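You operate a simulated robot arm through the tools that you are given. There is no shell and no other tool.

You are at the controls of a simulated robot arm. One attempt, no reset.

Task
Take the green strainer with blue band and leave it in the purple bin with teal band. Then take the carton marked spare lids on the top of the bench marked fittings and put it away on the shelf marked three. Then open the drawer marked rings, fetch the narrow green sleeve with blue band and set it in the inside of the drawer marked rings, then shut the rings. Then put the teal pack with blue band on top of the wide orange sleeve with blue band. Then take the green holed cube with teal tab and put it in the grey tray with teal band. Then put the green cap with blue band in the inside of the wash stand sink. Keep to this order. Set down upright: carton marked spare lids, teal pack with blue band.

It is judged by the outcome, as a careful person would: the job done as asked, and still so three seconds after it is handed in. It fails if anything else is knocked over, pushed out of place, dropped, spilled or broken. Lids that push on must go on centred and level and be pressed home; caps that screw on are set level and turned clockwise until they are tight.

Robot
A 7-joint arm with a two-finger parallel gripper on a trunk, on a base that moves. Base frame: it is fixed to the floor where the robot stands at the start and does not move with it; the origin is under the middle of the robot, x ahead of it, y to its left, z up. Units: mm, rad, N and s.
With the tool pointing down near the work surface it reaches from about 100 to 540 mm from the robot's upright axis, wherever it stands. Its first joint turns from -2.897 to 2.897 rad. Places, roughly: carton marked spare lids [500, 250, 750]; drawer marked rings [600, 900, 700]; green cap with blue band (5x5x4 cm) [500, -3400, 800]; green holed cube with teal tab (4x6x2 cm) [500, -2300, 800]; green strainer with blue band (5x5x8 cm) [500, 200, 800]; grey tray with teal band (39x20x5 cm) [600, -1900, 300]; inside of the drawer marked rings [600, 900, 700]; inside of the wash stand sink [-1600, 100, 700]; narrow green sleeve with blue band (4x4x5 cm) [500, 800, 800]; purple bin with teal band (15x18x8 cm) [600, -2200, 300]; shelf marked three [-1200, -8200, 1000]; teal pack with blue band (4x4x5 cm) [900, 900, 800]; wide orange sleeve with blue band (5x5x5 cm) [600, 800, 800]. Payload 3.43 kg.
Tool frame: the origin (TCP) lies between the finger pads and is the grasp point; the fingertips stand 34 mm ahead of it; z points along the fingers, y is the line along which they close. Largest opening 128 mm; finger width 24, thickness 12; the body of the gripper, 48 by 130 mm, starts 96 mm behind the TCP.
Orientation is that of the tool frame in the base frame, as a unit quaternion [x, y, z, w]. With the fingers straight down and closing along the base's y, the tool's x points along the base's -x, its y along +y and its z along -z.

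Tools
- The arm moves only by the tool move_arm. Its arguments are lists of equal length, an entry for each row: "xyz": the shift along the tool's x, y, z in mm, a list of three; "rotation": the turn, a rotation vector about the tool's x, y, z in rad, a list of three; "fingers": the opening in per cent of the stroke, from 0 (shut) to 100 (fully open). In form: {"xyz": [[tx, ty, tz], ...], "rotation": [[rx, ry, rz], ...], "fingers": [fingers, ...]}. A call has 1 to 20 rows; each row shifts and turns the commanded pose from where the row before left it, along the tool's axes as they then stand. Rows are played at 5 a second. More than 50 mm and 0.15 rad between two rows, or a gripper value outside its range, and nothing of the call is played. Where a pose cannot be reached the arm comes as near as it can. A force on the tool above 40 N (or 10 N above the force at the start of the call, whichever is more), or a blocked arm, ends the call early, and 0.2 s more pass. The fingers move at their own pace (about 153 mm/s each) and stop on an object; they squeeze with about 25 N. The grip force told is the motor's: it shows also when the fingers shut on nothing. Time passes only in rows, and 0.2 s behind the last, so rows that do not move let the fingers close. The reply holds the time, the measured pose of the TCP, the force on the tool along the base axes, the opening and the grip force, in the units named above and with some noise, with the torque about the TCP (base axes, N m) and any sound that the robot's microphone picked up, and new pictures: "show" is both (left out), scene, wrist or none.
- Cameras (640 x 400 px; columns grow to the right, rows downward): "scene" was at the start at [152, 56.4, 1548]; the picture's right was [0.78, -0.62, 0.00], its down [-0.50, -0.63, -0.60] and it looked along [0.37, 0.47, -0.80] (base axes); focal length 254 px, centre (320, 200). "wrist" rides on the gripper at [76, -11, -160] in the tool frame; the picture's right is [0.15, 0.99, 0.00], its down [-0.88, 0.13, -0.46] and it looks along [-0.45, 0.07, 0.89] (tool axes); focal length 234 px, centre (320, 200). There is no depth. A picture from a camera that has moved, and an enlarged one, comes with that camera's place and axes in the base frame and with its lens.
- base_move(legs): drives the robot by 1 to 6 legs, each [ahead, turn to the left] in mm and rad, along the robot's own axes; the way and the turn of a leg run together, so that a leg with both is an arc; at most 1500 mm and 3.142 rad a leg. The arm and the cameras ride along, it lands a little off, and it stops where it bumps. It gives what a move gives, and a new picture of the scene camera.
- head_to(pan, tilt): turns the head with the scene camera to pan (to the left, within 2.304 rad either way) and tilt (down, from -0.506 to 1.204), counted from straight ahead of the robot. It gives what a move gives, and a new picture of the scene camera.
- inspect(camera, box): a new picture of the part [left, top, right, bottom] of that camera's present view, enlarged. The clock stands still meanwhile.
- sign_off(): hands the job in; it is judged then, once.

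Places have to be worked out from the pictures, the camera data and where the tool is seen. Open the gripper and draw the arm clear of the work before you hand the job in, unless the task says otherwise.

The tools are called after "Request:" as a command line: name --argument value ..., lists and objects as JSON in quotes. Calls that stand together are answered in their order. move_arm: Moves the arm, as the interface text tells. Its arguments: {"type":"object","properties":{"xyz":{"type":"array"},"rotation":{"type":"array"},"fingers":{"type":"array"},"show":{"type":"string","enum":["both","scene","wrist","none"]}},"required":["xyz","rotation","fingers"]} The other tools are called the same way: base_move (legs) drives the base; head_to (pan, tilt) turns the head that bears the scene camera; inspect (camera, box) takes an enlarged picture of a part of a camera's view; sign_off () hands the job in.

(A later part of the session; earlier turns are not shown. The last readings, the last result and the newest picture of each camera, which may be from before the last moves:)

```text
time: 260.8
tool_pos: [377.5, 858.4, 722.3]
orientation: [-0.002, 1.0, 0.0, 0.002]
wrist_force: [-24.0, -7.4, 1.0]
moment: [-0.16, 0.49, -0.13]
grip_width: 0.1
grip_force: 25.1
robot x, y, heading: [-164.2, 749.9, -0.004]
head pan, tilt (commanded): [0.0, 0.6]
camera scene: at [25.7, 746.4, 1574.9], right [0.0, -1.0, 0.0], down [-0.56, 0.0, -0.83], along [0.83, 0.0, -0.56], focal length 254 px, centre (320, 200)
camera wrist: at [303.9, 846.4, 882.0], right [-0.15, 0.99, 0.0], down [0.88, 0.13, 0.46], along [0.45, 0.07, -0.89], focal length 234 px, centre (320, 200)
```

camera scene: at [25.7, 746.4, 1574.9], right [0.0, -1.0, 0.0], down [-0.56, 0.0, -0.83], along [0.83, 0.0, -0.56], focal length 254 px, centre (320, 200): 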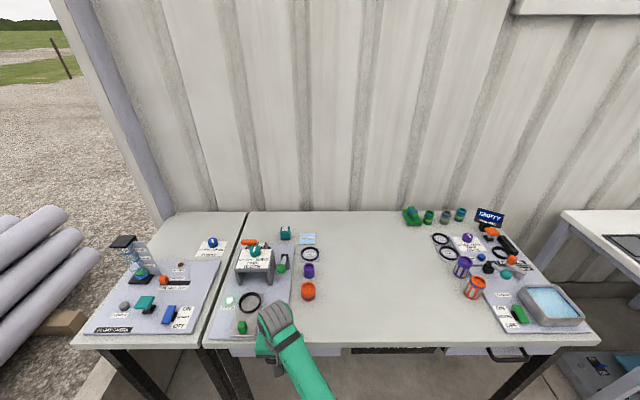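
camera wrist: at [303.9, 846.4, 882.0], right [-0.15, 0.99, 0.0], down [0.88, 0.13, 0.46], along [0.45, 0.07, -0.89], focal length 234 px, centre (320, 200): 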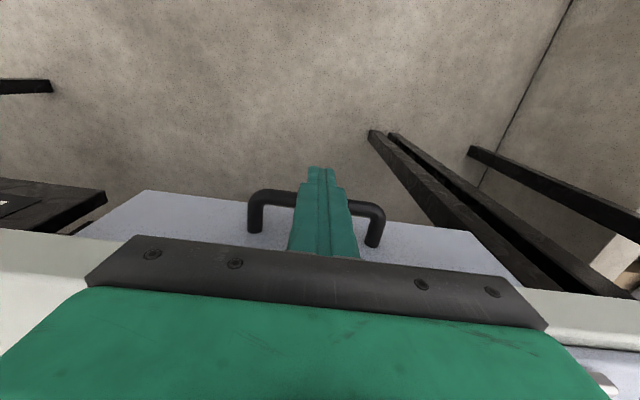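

The drawer meets its stop with 24 N at the original closed position. I back the fingers off and raise, then look at the teal pack's surroundings.

Request:
move_arm --xyz '[[20, 0, 0], [30, 0, 0], [0, 0, -45], [0, 0, -45], [0, 0, -45], [0, 0, -45], [0, 0, -45]]' --rotation '[[0, 0, 0], [0, 0, 0], [0, 0, 0], [0, 0, 0], [0, 0, 0], [0, 0, 0], [0, 0, 0]]' --fingers '[0, 0, 0, 0, 0, 0, 0]' --show "wrist"

Request:
head_to --pan 0.3 --tilt 0.7

Request:
inspect --camera "scene" --box '[220, 130, 440, 280]'

```text
time: 262.4
tool_pos: [326.4, 860.9, 949.6]
orientation: [-0.001, 1.0, 0.001, 0.005]
wrist_force: [0.3, 0.0, -0.2]
moment: [-0.01, 0.02, 0.05]
grip_width: 0.0
grip_force: 25.1
robot x, y, heading: [-165.5, 754.8, -0.004]
head pan, tilt (commanded): [0.0, 0.6]
camera wrist: at [250.4, 848.9, 1107.6], right [-0.15, 0.99, 0.0], down [0.88, 0.13, 0.46], along [0.46, 0.07, -0.89], focal length 234 px, centre (320, 200)
```

wrist: 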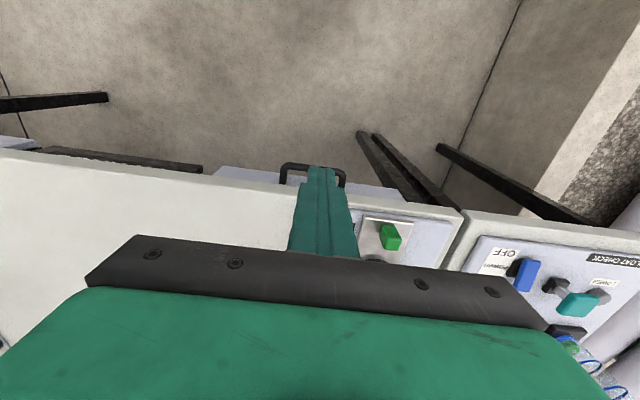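

```text
time: 263.2
tool_pos: [327.5, 859.9, 947.6]
orientation: [-0.002, 1.0, 0.001, 0.004]
wrist_force: [-0.4, 0.2, 0.2]
moment: [-0.03, 0.0, -0.01]
grip_width: 0.1
grip_force: 24.9
robot x, y, heading: [-172.8, 750.5, -0.003]
head pan, tilt (commanded): [0.3, 0.7]
camera scene: at [19.5, 771.6, 1566.2], right [0.29, -0.96, 0.0], down [-0.62, -0.19, -0.77], along [0.73, 0.22, -0.64], focal length 254 px, centre (320, 200)
```

scene: 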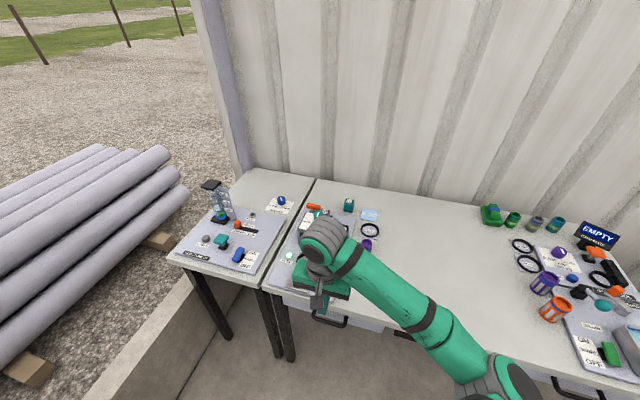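

```text
2.67 times, centred on (330, 205) of scene
camera zoom: at [19.5, 771.6, 1566.2], right [0.29, -0.96, 0.0], down [-0.62, -0.19, -0.77], along [0.73, 0.22, -0.64], focal length 676 px, centre (293, 187)
```

zoom: 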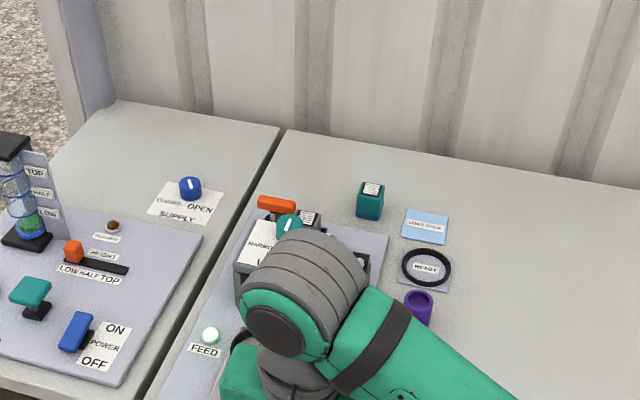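

The drawer front is flush. The teal pack is far back at about (873, 896), so I'll need a tilted tool and a stance to its right front. First I raise the arm, centre it, and move the robot closer to look.

Request:
move_arm --xyz '[[0, -30, -20], [0, -30, -20], [0, -30, -20], [0, -20, -20]]' --rotation '[[0, 0, 0], [0, 0, 0], [0, 0, 0], [0, 0, 0]]' --fingers '[60, 60, 60, 60]' --show "none"

Request:
base_move --legs '[[-100, 0], [0, -0.35], [390, 0], [0, 0.35]]'

```text
time: 264.2
tool_pos: [327.5, 745.8, 1028.0]
orientation: [-0.002, 1.0, 0.0, 0.004]
wrist_force: [-0.4, 0.0, -0.6]
moment: [0.01, 0.0, 0.0]
grip_width: 76.9
grip_force: 0.1
robot x, y, heading: [-169.5, 746.3, -0.006]
head pan, tilt (commanded): [0.3, 0.7]
```

```text
time: 269.8
tool_pos: [585.2, 610.9, 1027.6]
orientation: [0.001, 1.0, 0.001, 0.004]
wrist_force: [-0.4, -1.5, -0.1]
moment: [0.02, -0.02, 0.0]
grip_width: 77.0
grip_force: 0.1
robot x, y, heading: [91.0, 618.5, -0.007]
head pan, tilt (commanded): [0.3, 0.7]
camera scene: at [277.6, 637.8, 1566.2], right [0.29, -0.96, 0.0], down [-0.62, -0.19, -0.77], along [0.73, 0.22, -0.64], focal length 254 px, centre (320, 200)
```

scene: 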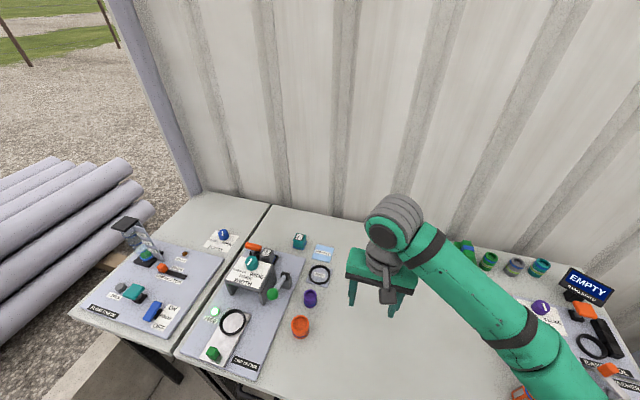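

Good view from here. I zoom in on the pack, the press and the orange sleeve.

Request:
inspect --camera "scene" --box '[190, 210, 360, 350]'

Request:
inspect --camera "wrist" --box '[0, 0, 640, 400]'

```text
2.86 times, centred on (275, 280) of scene
camera zoom: at [277.6, 637.8, 1566.2], right [0.29, -0.96, 0.0], down [-0.62, -0.19, -0.77], along [0.73, 0.22, -0.64], focal length 724 px, centre (449, -29)
```

zoom: 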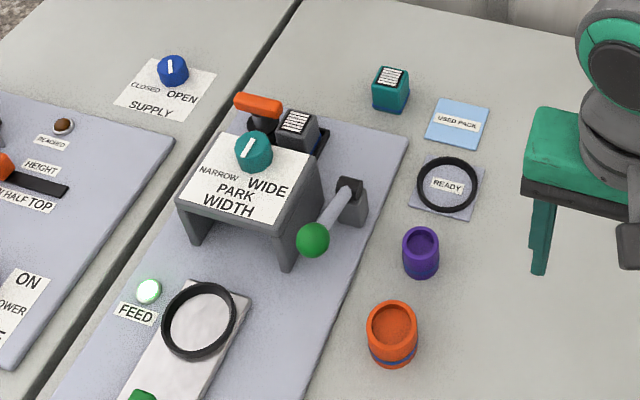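

```text
1.00 times, centred on (320, 200) of wrist (not enlarged: the box is as wide or as high as the picture)
camera zoom: at [510.3, 599.2, 1186.6], right [-0.14, 0.99, 0.0], down [0.88, 0.13, 0.46], along [0.46, 0.07, -0.89], focal length 234 px, centre (320, 200)
```

zoom: 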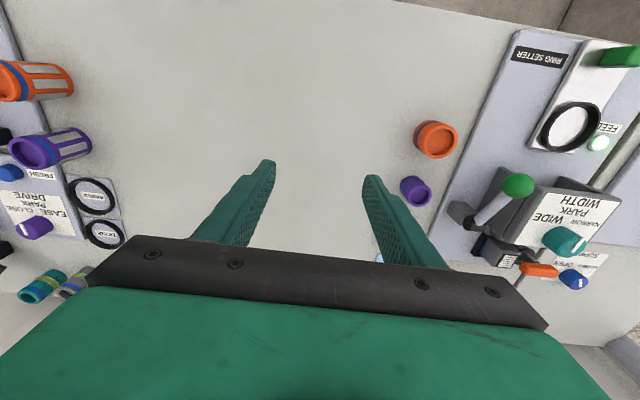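

Pack centre ≈ (873, 897), top z≈842; the press tops out near z≈905 left of my line. I drive to about (255, 650) with heading ≈0.38 so the tool can reach past the press on its right side.

Request:
base_move --legs '[[0, 0.2], [165, 0], [0, 0.187]]'

Request:
inspect --camera "wrist" --box '[0, 0, 640, 400]'

```text
time: 272.8
tool_pos: [715.4, 831.9, 1026.7]
orientation: [-0.192, 0.981, 0.002, 0.003]
wrist_force: [-0.6, 0.8, -1.3]
moment: [0.0, -0.01, -0.03]
grip_width: 76.8
grip_force: 0.0
robot x, y, heading: [255.5, 648.9, 0.387]
head pan, tilt (commanded): [0.3, 0.7]
camera scene: at [419.3, 740.1, 1566.2], right [0.63, -0.77, 0.0], down [-0.5, -0.41, -0.77], along [0.59, 0.48, -0.64], focal length 254 px, centre (320, 200)
```

scene: 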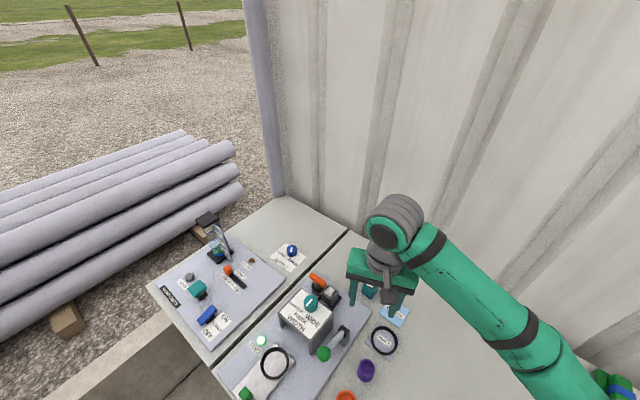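

```text
1.00 times, centred on (320, 200) of wrist (not enlarged: the box is as wide or as high as the picture)
camera zoom: at [650.0, 792.4, 1186.6], right [-0.51, 0.86, 0.0], down [0.76, 0.45, 0.46], along [0.4, 0.24, -0.89], focal length 234 px, centre (320, 200)
```

zoom: 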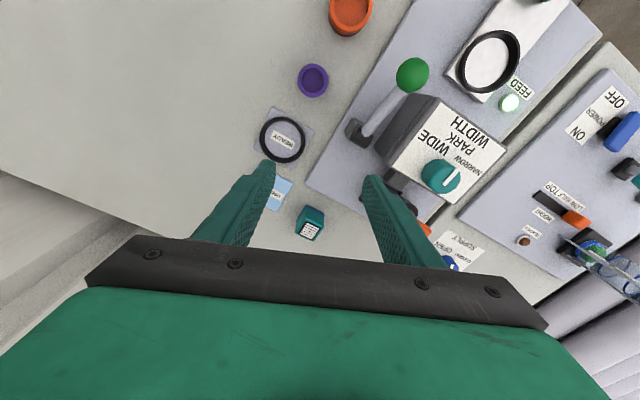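

The pack is visible between the fingers' far side. I zoom in to measure its place and orientation.

Request:
inspect --camera "wrist" --box '[250, 130, 410, 260]'

Request:
inspect --camera "scene" --box '[300, 230, 440, 350]'

```text
3.08 times, centred on (330, 195) of wrist
camera zoom: at [650.0, 792.4, 1186.6], right [-0.51, 0.86, 0.0], down [0.76, 0.45, 0.46], along [0.4, 0.24, -0.89], focal length 720 px, centre (289, 215)
```

zoom: 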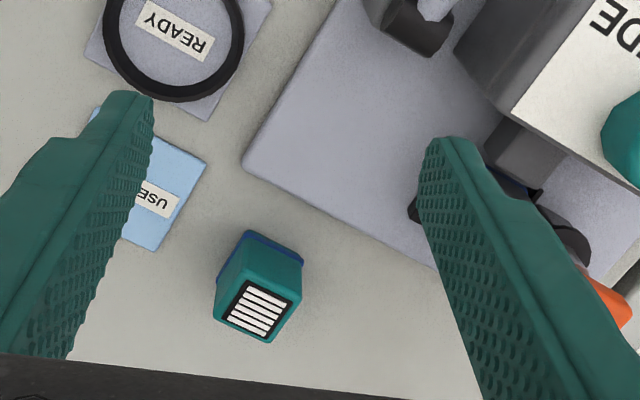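

```text
3.33 times, centred on (370, 290) of scene
camera zoom: at [419.3, 740.1, 1566.2], right [0.63, -0.77, 0.0], down [-0.5, -0.41, -0.77], along [0.59, 0.48, -0.64], focal length 845 px, centre (153, -100)
```

zoom: 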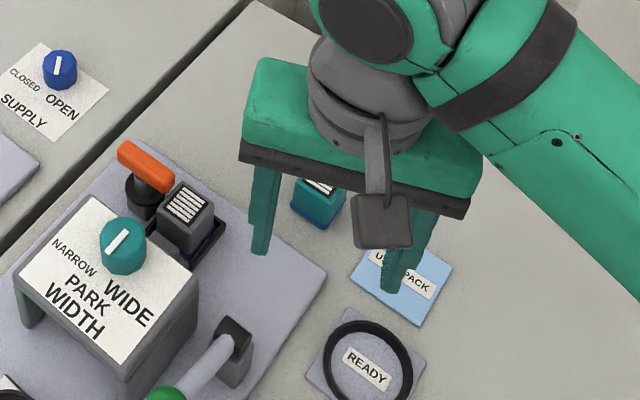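

The pack is square to the bench (yaw ≈0.06) with its centre near (864, 898). I yaw the tool to ≈0.2 rad and tilt it forward 0.7 rad while extending, high above everything.

Request:
move_arm --xyz '[[-20, 0, 0], [-20, 0, 0], [-15, 0, 0], [-14.9, 0, 1.75], [-14.6, 0, 3.5], [-14.1, 0, 5.2], [-13.4, 0, 6.8], [-12.5, 0, 8.3]]' --rotation '[[0, 0, 0.0935], [0, 0, 0.0935], [0, -0.117, 0], [0, -0.117, 0], [0, -0.117, 0], [0, -0.117, 0], [0, -0.117, 0], [0, -0.117, 0]]' --fingers '[60, 60, 60, 60, 60, 60, 60, 60]'

```text
time: 274.6
tool_pos: [843.1, 862.7, 1029.4]
orientation: [-0.093, 0.933, 0.036, 0.347]
wrist_force: [0.8, 0.8, 0.1]
moment: [-0.01, -0.01, 0.01]
grip_width: 77.0
grip_force: 0.0
robot x, y, heading: [256.2, 647.2, 0.383]
head pan, tilt (commanded): [0.3, 0.7]
camera scene: at [419.3, 740.1, 1566.2], right [0.63, -0.77, 0.0], down [-0.5, -0.41, -0.77], along [0.59, 0.48, -0.64], focal length 254 px, centre (320, 200)
camera wrist: at [687.9, 820.1, 1101.2], right [-0.3, 0.95, -0.09], down [0.34, 0.2, 0.92], along [0.89, 0.25, -0.38], focal length 234 px, centre (320, 200)
```

scene: 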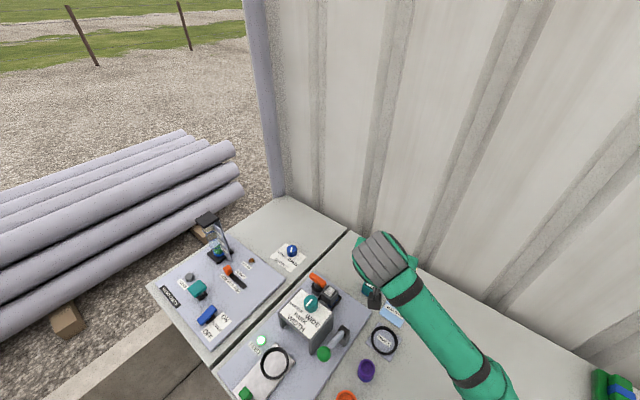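
wrist: 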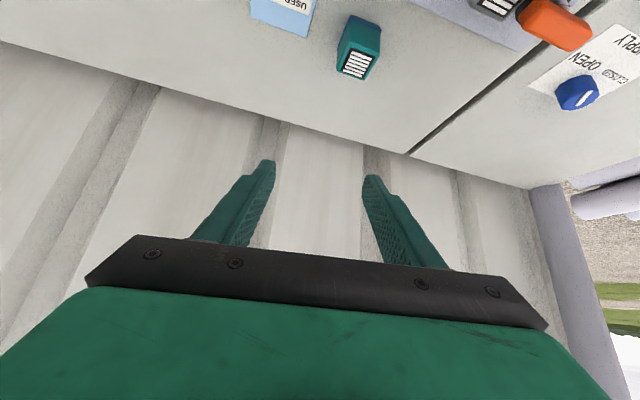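

The arm reaches well. From here the pack measures (869, 898). I move to a pre-grasp point 90 mm up along the tool axis.

Request:
move_arm --xyz '[[36.5, 9.7, 25], [36.5, 9.7, 25], [36.5, 9.7, 25], [0, 0, 0]]' --rotation '[[0, 0, 0], [0, 0, 0], [0, 0, 0], [0, 0, 0]]' --fingers '[60, 60, 60, 60]'

Request:
inspect --camera "wrist" --box '[200, 60, 440, 220]'

Request:
inspect --camera "scene" --box '[270, 230, 450, 360]'

```text
time: 275.8
tool_pos: [832.7, 870.8, 939.5]
orientation: [-0.106, 0.915, 0.003, 0.389]
wrist_force: [0.4, 0.1, -0.7]
moment: [0.01, 0.0, -0.02]
grip_width: 76.7
grip_force: 0.0
robot x, y, heading: [254.3, 645.9, 0.393]
head pan, tilt (commanded): [0.3, 0.7]
stopped in row 4: the arm was blocked; the commanded pose is now the measured one
camera scene: at [417.0, 743.7, 1566.4], right [0.64, -0.77, 0.0], down [-0.49, -0.41, -0.77], along [0.59, 0.49, -0.64], focal length 254 px, centre (320, 200)
camera wrist: at [672.3, 831.2, 998.6], right [-0.29, 0.94, -0.18], down [0.25, 0.26, 0.93], along [0.92, 0.23, -0.31], focal length 234 px, centre (320, 200)
```

scene: 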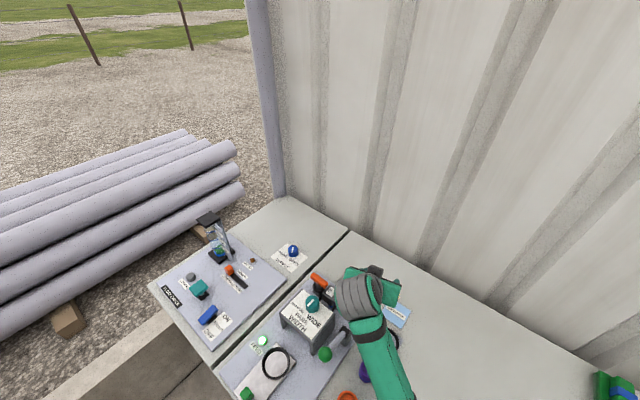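
wrist: 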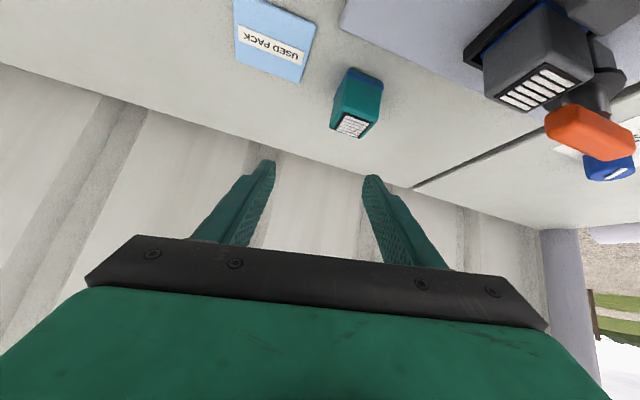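

```text
2.50 times, centred on (320, 140) of wrist
camera zoom: at [672.3, 831.2, 998.6], right [-0.29, 0.94, -0.18], down [0.25, 0.26, 0.93], along [0.92, 0.23, -0.31], focal length 585 px, centre (320, 350)
```

zoom: 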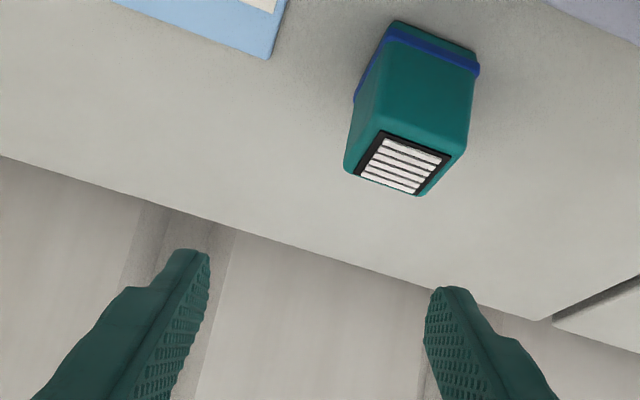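

```text
3.08 times, centred on (360, 295) of scene
camera zoom: at [417.0, 743.7, 1566.4], right [0.64, -0.77, 0.0], down [-0.49, -0.41, -0.77], along [0.59, 0.49, -0.64], focal length 780 px, centre (197, -92)
```

zoom: 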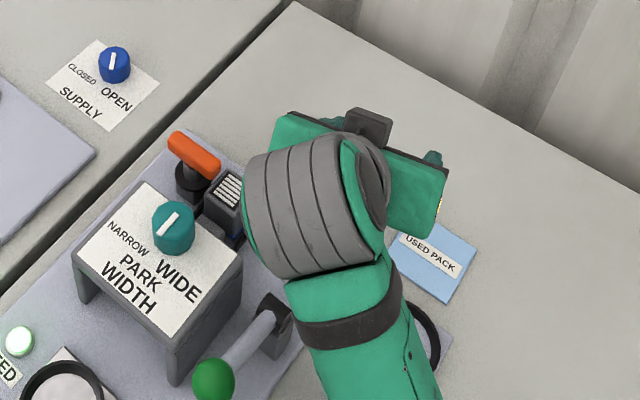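

The arm reports being blocked at (833, 871, 940) without a tool force, so a link may be touching something. I look with the head down at the elbow and forearm before moving.

Request:
head_to --pan 0.0 --tilt 1.1

Request:
head_to --pan -0.9 --tilt 1.1

```text
time: 276.7
tool_pos: [834.1, 870.8, 939.4]
orientation: [-0.106, 0.915, 0.003, 0.388]
wrist_force: [-0.5, 0.1, -0.4]
moment: [-0.03, 0.0, 0.03]
grip_width: 76.7
grip_force: 0.1
robot x, y, heading: [255.4, 648.5, 0.389]
head pan, tilt (commanded): [0.0, 1.1]
camera scene: at [410.4, 713.9, 1536.4], right [0.38, -0.93, 0.0], down [-0.82, -0.34, -0.46], along [0.42, 0.17, -0.89], focal length 254 px, centre (320, 200)
```

scene: 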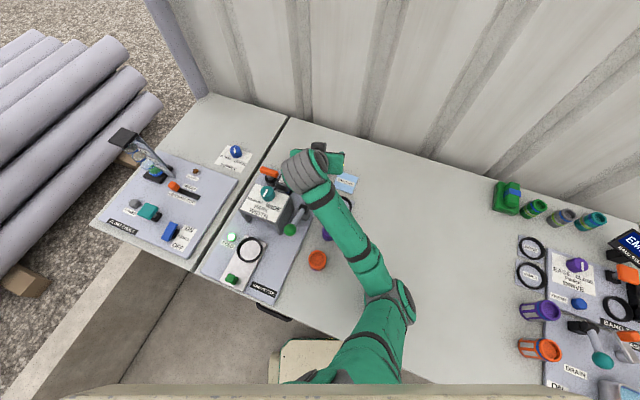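

```text
time: 277.9
tool_pos: [834.3, 870.8, 940.1]
orientation: [-0.106, 0.916, 0.003, 0.387]
wrist_force: [-0.5, 0.3, -0.4]
moment: [-0.05, 0.02, 0.01]
grip_width: 76.6
grip_force: 0.1
robot x, y, heading: [255.7, 647.3, 0.389]
head pan, tilt (commanded): [-0.901, 1.1]
camera scene: at [407.0, 658.9, 1536.4], right [-0.49, -0.87, 0.0], down [-0.78, 0.43, -0.46], along [0.4, -0.22, -0.89], focal length 254 px, centre (320, 200)
```

scene: 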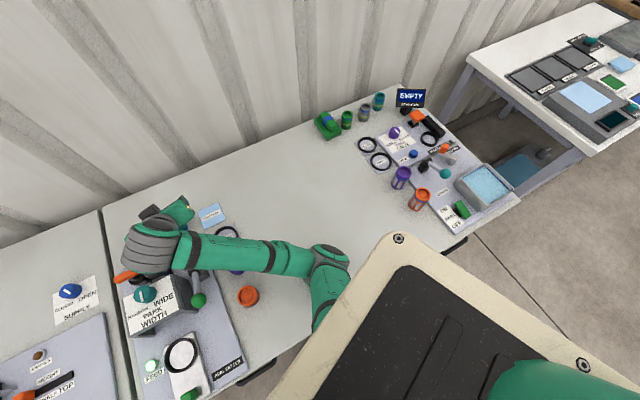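

The elbow hangs low on the right and is probably resting on the bench top; that blocked the move. I raise the tool again and restore its orientation.

Request:
move_arm --xyz '[[-32, -3.5, -31.4], [-32, -3.5, -31.4], [0, 0, 0]]' --rotation '[[0, 0, 0], [0, 0, 0], [-0.0575, 0.0951, 0.051]]' --fingers '[60, 60, 60]'

```text
time: 278.7
tool_pos: [835.7, 868.5, 1027.6]
orientation: [-0.093, 0.936, 0.035, 0.338]
wrist_force: [0.8, -0.6, -0.3]
moment: [0.03, -0.01, 0.01]
grip_width: 76.8
grip_force: 0.1
robot x, y, heading: [251.8, 651.0, 0.39]
head pan, tilt (commanded): [-0.901, 1.1]
camera scene: at [409.0, 656.4, 1536.2], right [-0.49, -0.87, 0.0], down [-0.78, 0.44, -0.45], along [0.4, -0.22, -0.89], focal length 254 px, centre (320, 200)
camera wrist: at [681.7, 826.2, 1101.7], right [-0.31, 0.95, -0.09], down [0.35, 0.2, 0.91], along [0.88, 0.25, -0.4], focal length 234 px, centre (320, 200)
```

scene: 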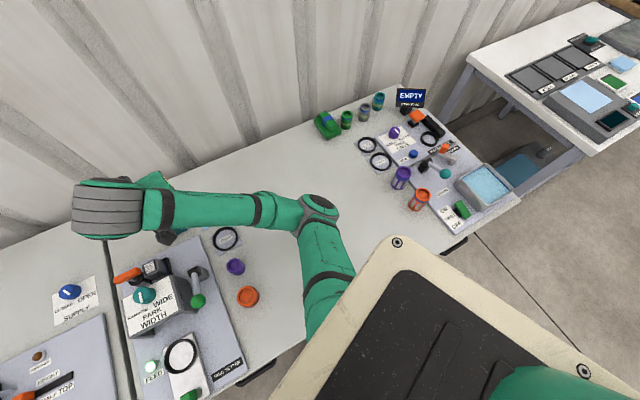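
wrist: 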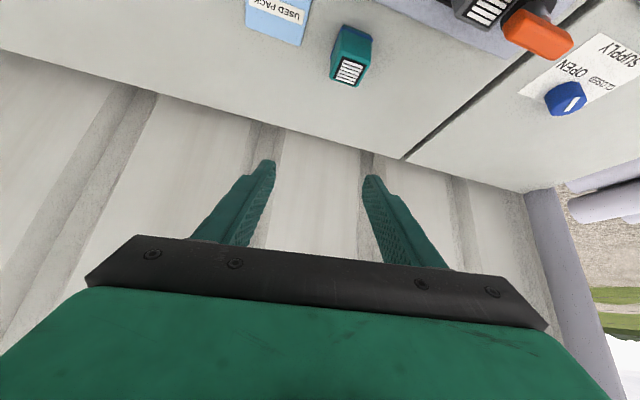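

The arm is clear again. I take a second view of the elbow to work out its actual height.

Request:
head_to --pan 0.5 --tilt 1.1

```text
time: 280.2
tool_pos: [835.9, 869.3, 1027.4]
orientation: [-0.093, 0.935, 0.034, 0.339]
wrist_force: [-0.3, -0.1, 0.0]
moment: [0.04, -0.02, 0.01]
grip_width: 76.9
grip_force: 0.1
robot x, y, heading: [253.8, 647.5, 0.391]
head pan, tilt (commanded): [0.499, 1.1]
camera scene: at [393.8, 736.2, 1536.2], right [0.78, -0.63, 0.0], down [-0.56, -0.69, -0.45], along [0.29, 0.35, -0.89], focal length 254 px, centre (320, 200)
```

scene: 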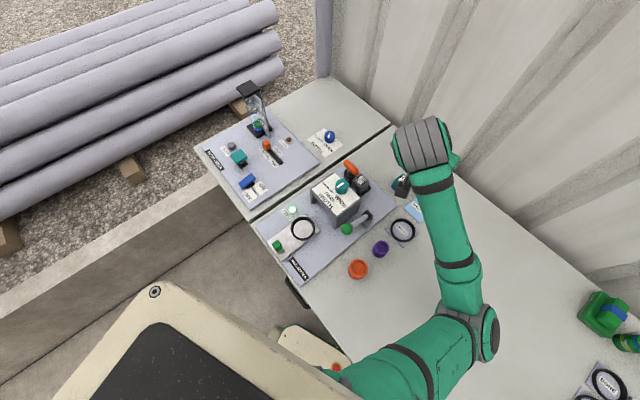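

The elbow's lower cap would meet the bench when the tool comes low at this short reach. With the robot farther back the arm is straighter and the elbow higher, so I reverse 190 mm along my heading and extend the arm again.

Request:
base_move --legs '[[-190, 0]]'

Request:
move_arm --xyz '[[-33, 7.5, 29], [-33, 7.5, 29], [-33, 7.5, 29], [-33, 7.5, 29]]' --rotation '[[0, 0, 0], [0, 0, 0], [0, 0, 0], [0, 0, 0]]' --fingers '[60, 60, 60, 60]'

```text
time: 281.8
tool_pos: [660.6, 798.5, 1028.0]
orientation: [-0.095, 0.935, 0.035, 0.339]
wrist_force: [0.6, 0.2, 0.1]
moment: [0.02, 0.07, 0.02]
grip_width: 76.8
grip_force: 0.1
robot x, y, heading: [79.1, 574.3, 0.387]
head pan, tilt (commanded): [0.499, 1.1]
camera scene: at [220.1, 663.0, 1536.1], right [0.77, -0.63, 0.0], down [-0.56, -0.69, -0.45], along [0.29, 0.35, -0.89], focal length 254 px, centre (320, 200)
```

scene: 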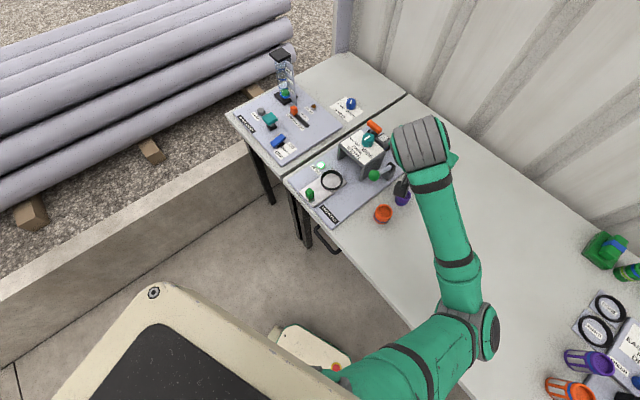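

```text
time: 282.8
tool_pos: [829.3, 862.7, 1023.2]
orientation: [-0.095, 0.935, 0.035, 0.339]
wrist_force: [-0.6, -0.2, 0.5]
moment: [-0.03, 0.0, 0.05]
grip_width: 76.9
grip_force: 0.0
robot x, y, heading: [80.7, 573.9, 0.388]
head pan, tilt (commanded): [0.499, 1.1]
camera scene: at [218.8, 662.6, 1536.2], right [0.77, -0.63, 0.0], down [-0.56, -0.69, -0.45], along [0.29, 0.35, -0.89], focal length 254 px, centre (320, 200)
camera wrist: at [674.8, 820.2, 1097.0], right [-0.31, 0.95, -0.09], down [0.35, 0.2, 0.91], along [0.88, 0.25, -0.39], focal length 234 px, centre (320, 200)
```

scene: 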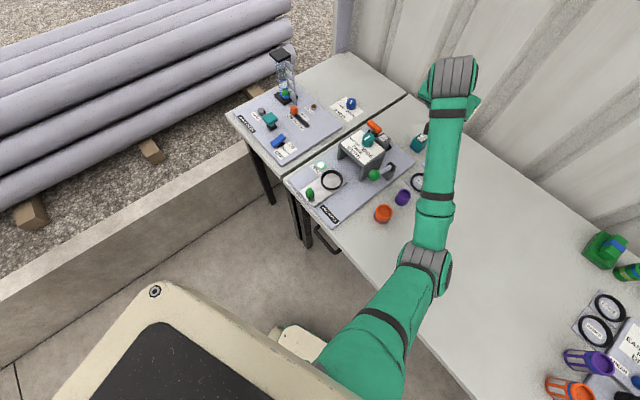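
wrist: 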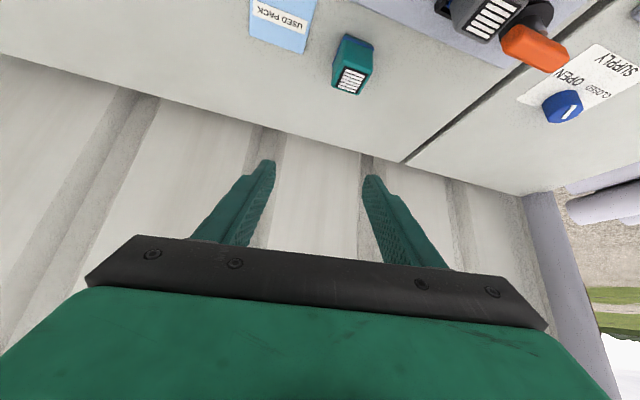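

Now the arm is well stretched with the elbow high. I move to the pre-grasp point again.

Request:
move_arm --xyz '[[31.2, 8.8, 26.9], [31.2, 8.8, 26.9], [31.2, 8.8, 26.9], [0, 0, 0]]' --rotation '[[0, 0, 0], [0, 0, 0], [0, 0, 0], [0, 0, 0]]' --fingers '[60, 60, 60, 60]'

Request:
inspect --camera "wrist" --box '[200, 60, 440, 220]'

```text
time: 283.8
tool_pos: [799.0, 884.7, 902.6]
orientation: [-0.094, 0.935, 0.035, 0.34]
wrist_force: [0.3, -0.1, -0.2]
moment: [-0.02, -0.02, 0.01]
grip_width: 76.9
grip_force: 0.1
robot x, y, heading: [79.8, 576.5, 0.387]
head pan, tilt (commanded): [0.499, 1.1]
camera scene: at [218.9, 662.7, 1536.2], right [0.77, -0.63, 0.0], down [-0.56, -0.69, -0.45], along [0.29, 0.35, -0.89], focal length 254 px, centre (320, 200)
camera wrist: at [645.4, 841.0, 976.2], right [-0.31, 0.95, -0.09], down [0.35, 0.2, 0.91], along [0.88, 0.25, -0.39], focal length 234 px, centre (320, 200)
```

scene: 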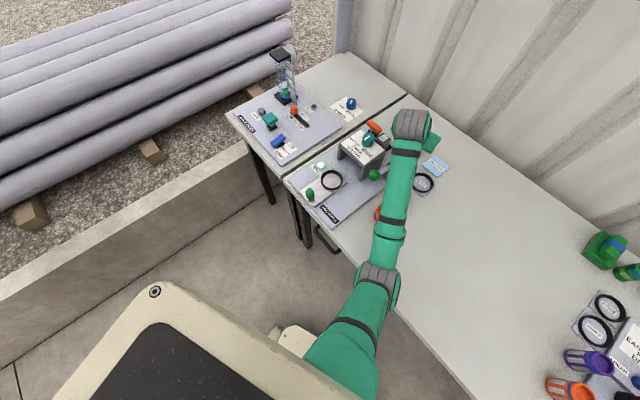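
wrist: 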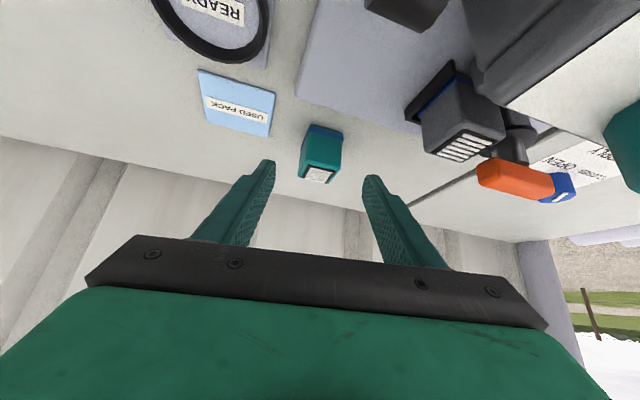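

```text
2.50 times, centred on (320, 140) of wrist
camera zoom: at [645.4, 841.0, 976.2], right [-0.31, 0.95, -0.09], down [0.35, 0.2, 0.91], along [0.88, 0.25, -0.39], focal length 585 px, centre (320, 350)
```

zoom: 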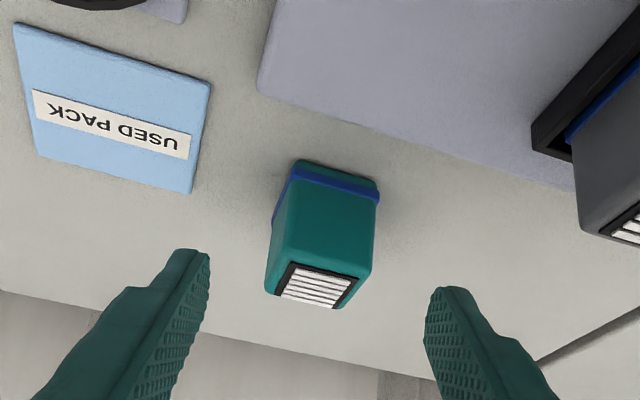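

Pre-grasp reached; the pack (centre ≈ (873, 901)) lies right on the tool axis. I advance onto it.

Request:
move_arm --xyz '[[-3.8, 0.5, 32], [-3.8, 0.5, 32], [-3.8, 0, 32], [0, 0, 0]]' --rotation '[[0, 0, 0], [0, 0, 0], [0, 0, 0], [0, 0, 0]]' --fingers '[60, 60, 60, 60]'

Request:
inspect --camera "wrist" --box '[200, 60, 440, 260]'

```text
time: 284.8
tool_pos: [865.7, 901.1, 833.5]
orientation: [-0.094, 0.935, 0.036, 0.339]
wrist_force: [0.6, 0.2, -0.4]
moment: [-0.01, -0.01, -0.01]
grip_width: 76.8
grip_force: 0.0
robot x, y, heading: [81.6, 576.7, 0.389]
head pan, tilt (commanded): [0.499, 1.1]
camera scene: at [218.9, 662.7, 1536.2], right [0.77, -0.63, 0.0], down [-0.56, -0.69, -0.45], along [0.29, 0.35, -0.89], focal length 254 px, centre (320, 200)
camera wrist: at [713.3, 857.6, 907.6], right [-0.31, 0.95, -0.09], down [0.35, 0.2, 0.91], along [0.88, 0.25, -0.39], focal length 234 px, centre (320, 200)
```

scene: 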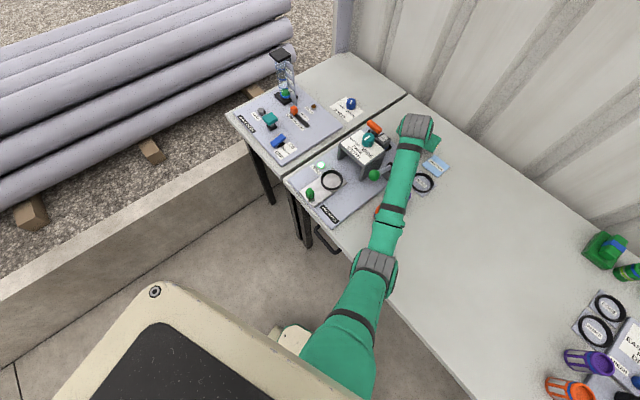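
wrist: 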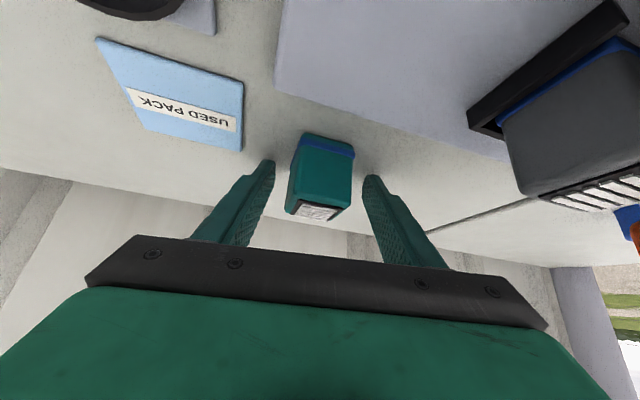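

```text
2.00 times, centred on (320, 160) of wrist
camera zoom: at [713.3, 857.6, 907.6], right [-0.31, 0.95, -0.09], down [0.35, 0.2, 0.91], along [0.88, 0.25, -0.39], focal length 468 px, centre (320, 280)
```

zoom: 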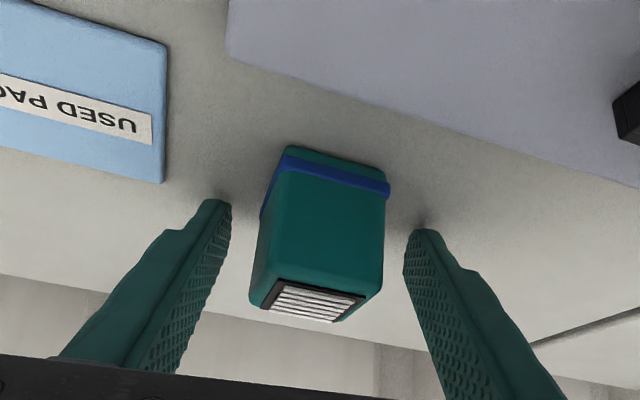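

The pack sits between the pads. I close the fingers on it.

Request:
move_arm --xyz '[[0, 0, 0], [0, 0, 0], [0, 0, 0], [0, 0, 0], [0, 0, 0]]' --rotation '[[0, 0, 0], [0, 0, 0], [0, 0, 0], [0, 0, 0], [0, 0, 0]]' --fingers '[45, 36, 25, 15, 15]' --show "wrist"

Request:
inspect --camera "wrist" --box '[200, 60, 440, 260]'

```text
time: 285.9
tool_pos: [867.1, 900.6, 836.0]
orientation: [-0.094, 0.935, 0.036, 0.34]
wrist_force: [0.2, 0.1, 0.8]
moment: [-0.02, 0.0, 0.05]
grip_width: 39.6
grip_force: 24.5
robot x, y, heading: [79.6, 574.3, 0.389]
head pan, tilt (commanded): [0.499, 1.1]
camera wrist: at [713.2, 857.5, 907.8], right [-0.31, 0.95, -0.09], down [0.35, 0.2, 0.91], along [0.88, 0.25, -0.39], focal length 234 px, centre (320, 200)
```

wrist: 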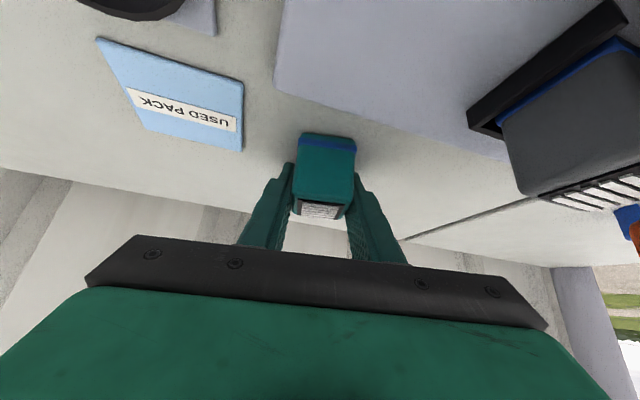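

```text
2.00 times, centred on (320, 160) of wrist
camera zoom: at [713.2, 857.5, 907.8], right [-0.31, 0.95, -0.09], down [0.35, 0.2, 0.91], along [0.88, 0.25, -0.39], focal length 468 px, centre (320, 280)
```

zoom: 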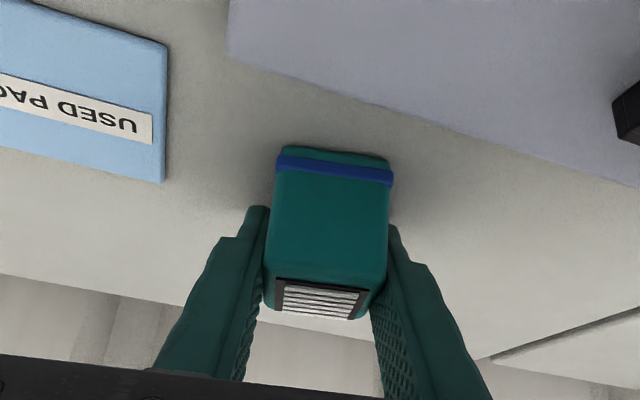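

Pack gripped flat (39.6 mm, 24.5 N). I lift it straight up 130 mm.

Request:
move_arm --xyz '[[-13, 0, -15.5], [-27, 0, -32.3], [-27, 0, -32.3], [-16, 0, -19.2]]' --rotation '[[0, 0, 0], [0, 0, 0], [0, 0, 0], [0, 0, 0]]' --fingers '[15, 15, 15, 15]'

```text
time: 286.9
tool_pos: [866.7, 898.1, 966.7]
orientation: [-0.094, 0.935, 0.035, 0.34]
wrist_force: [-0.5, -0.4, -1.0]
moment: [-0.01, -0.03, 0.01]
grip_width: 39.7
grip_force: 24.7
robot x, y, heading: [81.3, 579.2, 0.39]
head pan, tilt (commanded): [0.499, 1.1]
camera scene: at [219.0, 662.7, 1536.2], right [0.77, -0.63, 0.0], down [-0.56, -0.69, -0.45], along [0.29, 0.35, -0.89], focal length 254 px, centre (320, 200)
camera wrist: at [713.5, 855.3, 1040.7], right [-0.31, 0.95, -0.09], down [0.35, 0.2, 0.91], along [0.88, 0.25, -0.39], focal length 234 px, centre (320, 200)
```

scene: 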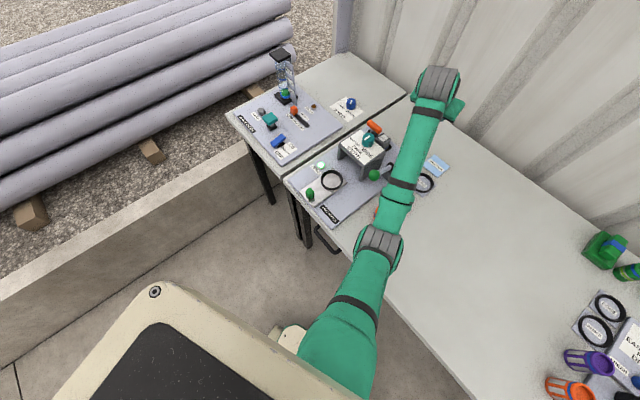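
wrist: 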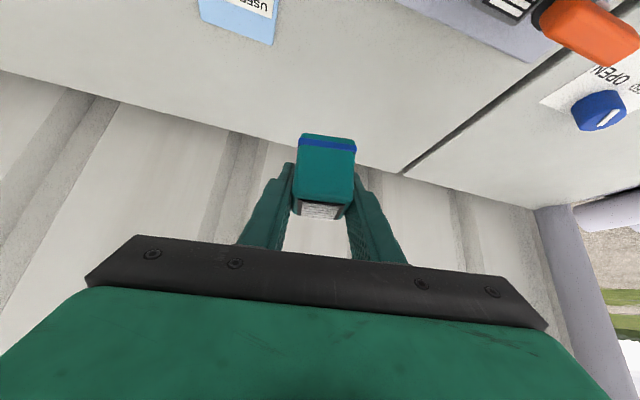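

The pack is held upright. I reverse 330 mm along my heading so that the stretched arm brings the pack over the orange sleeve.

Request:
base_move --legs '[[-300, 0]]'

Request:
inspect --camera "wrist" --box '[160, 0, 480, 220]'

```text
time: 289.0
tool_pos: [590.0, 786.8, 967.0]
orientation: [-0.095, 0.935, 0.035, 0.34]
wrist_force: [-0.6, 0.9, -0.9]
moment: [-0.02, -0.05, -0.02]
grip_width: 39.4
grip_force: 25.4
robot x, y, heading: [-195.7, 459.9, 0.394]
head pan, tilt (commanded): [0.499, 1.1]
camera scene: at [-58.0, 549.9, 1536.2], right [0.78, -0.63, 0.0], down [-0.56, -0.69, -0.45], along [0.29, 0.35, -0.89], focal length 254 px, centre (320, 200)
```

scene: 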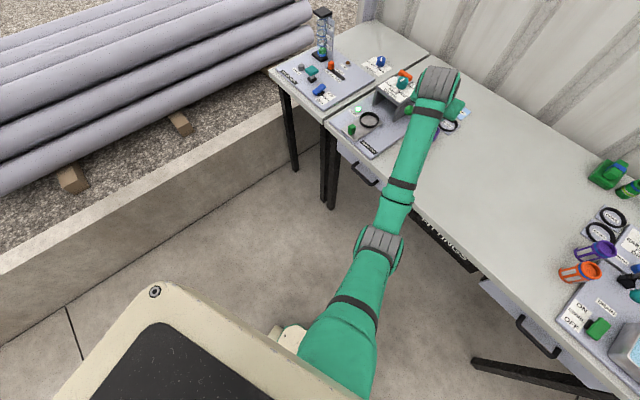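

```text
1.82 times, centred on (320, 110) of wrist
camera zoom: at [436.2, 743.7, 1040.4], right [-0.31, 0.95, -0.09], down [0.35, 0.2, 0.91], along [0.88, 0.25, -0.39], focal length 426 px, centre (320, 364)
```

zoom: 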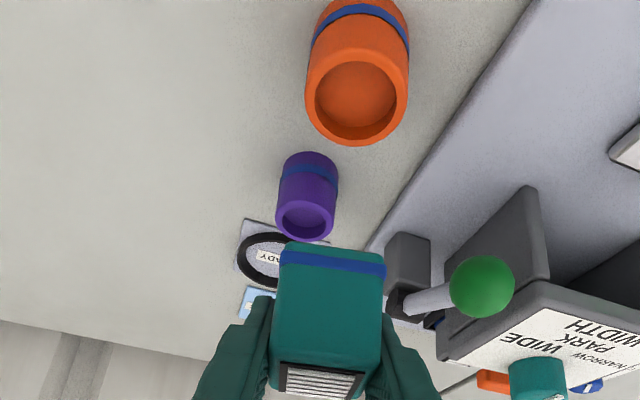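

The orange sleeve's rim centre measures (567.6, 786, 842), and the held pack's centre is about 9 mm ahead of the TCP. I bring the pack over the sleeve, about 20 mm above it.

Request:
move_arm --xyz '[[31.8, 1.4, 13.8], [31.8, 1.4, 13.8], [0, 0, 0]]' --rotation '[[0, 0, 0], [0, 0, 0], [0, 0, 0]]' --fingers '[15, 15, 15]' --show "wrist"

Request:
inspect --camera "wrist" --box '[220, 60, 420, 220]'

Request:
inspect --camera "scene" --box '[330, 50, 500, 170]'

```text
time: 289.8
tool_pos: [560.0, 785.0, 904.6]
orientation: [-0.096, 0.935, 0.036, 0.34]
wrist_force: [-0.6, 0.3, -0.5]
moment: [0.02, -0.02, 0.02]
grip_width: 39.3
grip_force: 25.4
robot x, y, heading: [-196.1, 463.2, 0.389]
head pan, tilt (commanded): [0.499, 1.1]
camera wrist: at [407.7, 740.6, 977.8], right [-0.31, 0.95, -0.09], down [0.35, 0.2, 0.91], along [0.88, 0.25, -0.39], focal length 234 px, centre (320, 200)
```

wrist: 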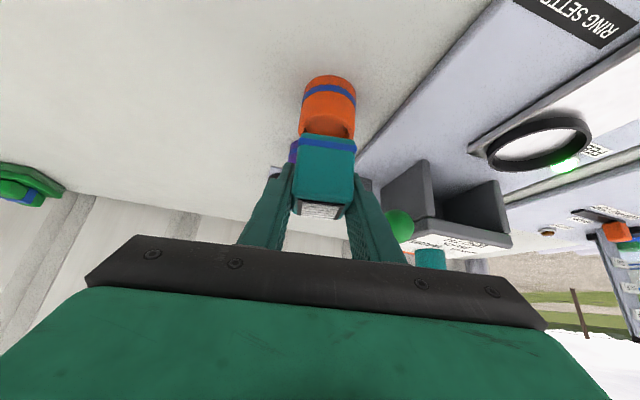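

```text
2.50 times, centred on (320, 140) of wrist
camera zoom: at [407.7, 740.6, 977.8], right [-0.31, 0.95, -0.09], down [0.35, 0.2, 0.91], along [0.88, 0.25, -0.39], focal length 585 px, centre (320, 350)
```

zoom: 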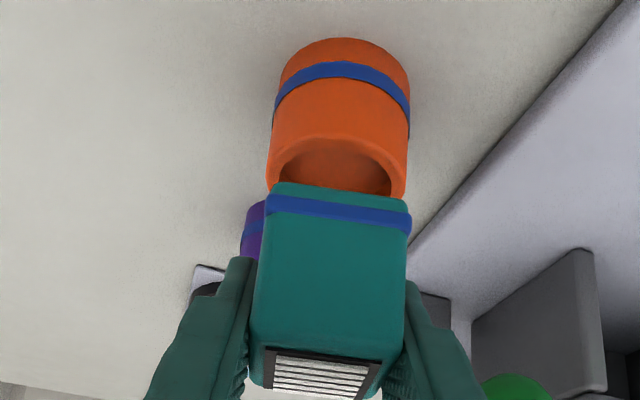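

```text
3.33 times, centred on (415, 110) of scene
camera zoom: at [-58.0, 550.0, 1536.2], right [0.78, -0.63, 0.0], down [-0.56, -0.69, -0.45], along [0.29, 0.35, -0.89], focal length 845 px, centre (3, 500)
```

zoom: 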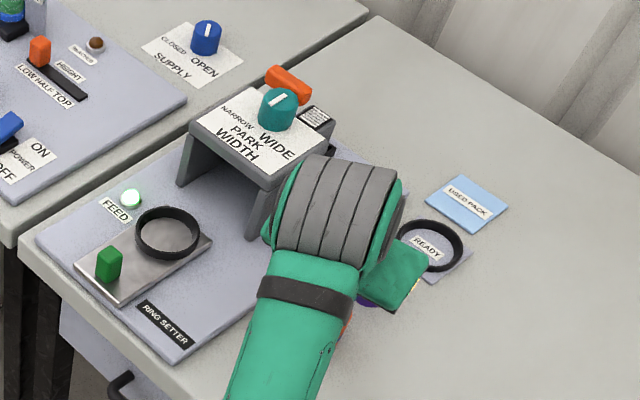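

The pack's centre is about 4 mm beyond and 2 mm left of the sleeve's centre. I correct this while lowering 17 mm, then lower in 2 mm steps to contact.

Request:
move_arm --xyz '[[14.2, -1.2, 10.3], [0, 0, 0], [1.28, 0, 1.53]]' --rotation '[[0, 0, 0], [0, 0, 0], [0, 0, 0]]' --fingers '[15, 15, 15]' --show "wrist"

Request:
inspect --camera "wrist" --box '[220, 60, 420, 220]'

```text
time: 290.6
tool_pos: [555.9, 781.0, 884.2]
orientation: [-0.096, 0.935, 0.036, 0.34]
wrist_force: [-0.2, 0.3, -0.2]
moment: [-0.05, 0.0, -0.01]
grip_width: 39.3
grip_force: 24.9
robot x, y, heading: [-193.2, 465.5, 0.392]
head pan, tilt (commanded): [0.499, 1.1]
camera wrist: at [401.7, 738.1, 959.0], right [-0.31, 0.95, -0.09], down [0.35, 0.2, 0.91], along [0.88, 0.25, -0.39], focal length 234 px, centre (320, 200)
```

wrist: 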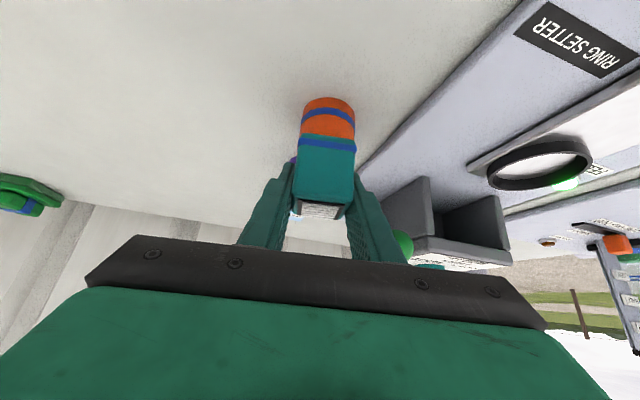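

```text
2.50 times, centred on (320, 140) of wrist
camera zoom: at [401.7, 738.1, 959.0], right [-0.31, 0.95, -0.09], down [0.35, 0.2, 0.91], along [0.88, 0.25, -0.39], focal length 585 px, centre (320, 350)
```

zoom: 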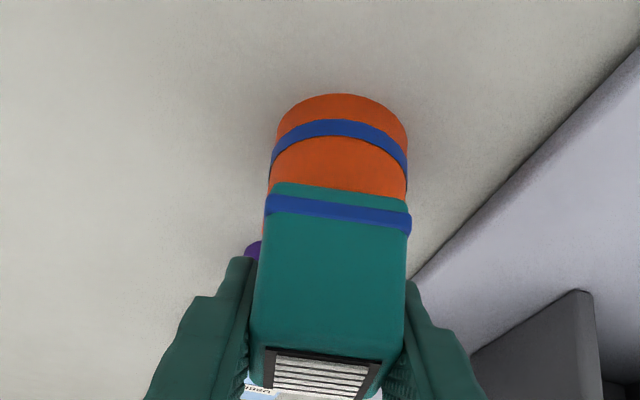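

Request:
inspect --camera "wrist" --box '[285, 85, 375, 160]'

```text
5.33 times, centred on (330, 122) of wrist
camera zoom: at [401.7, 738.1, 959.0], right [-0.31, 0.95, -0.09], down [0.35, 0.2, 0.91], along [0.88, 0.25, -0.39], focal length 1249 px, centre (267, 613)
```

zoom: 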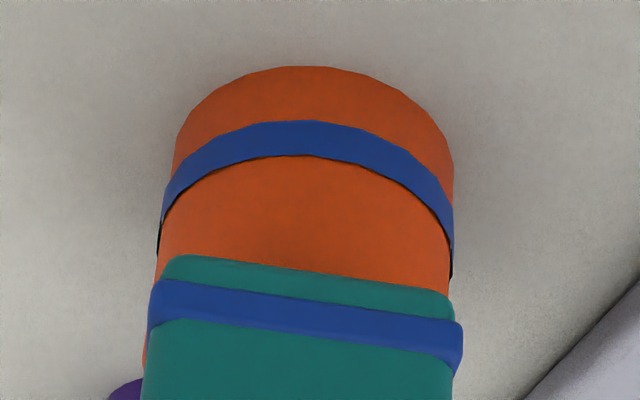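

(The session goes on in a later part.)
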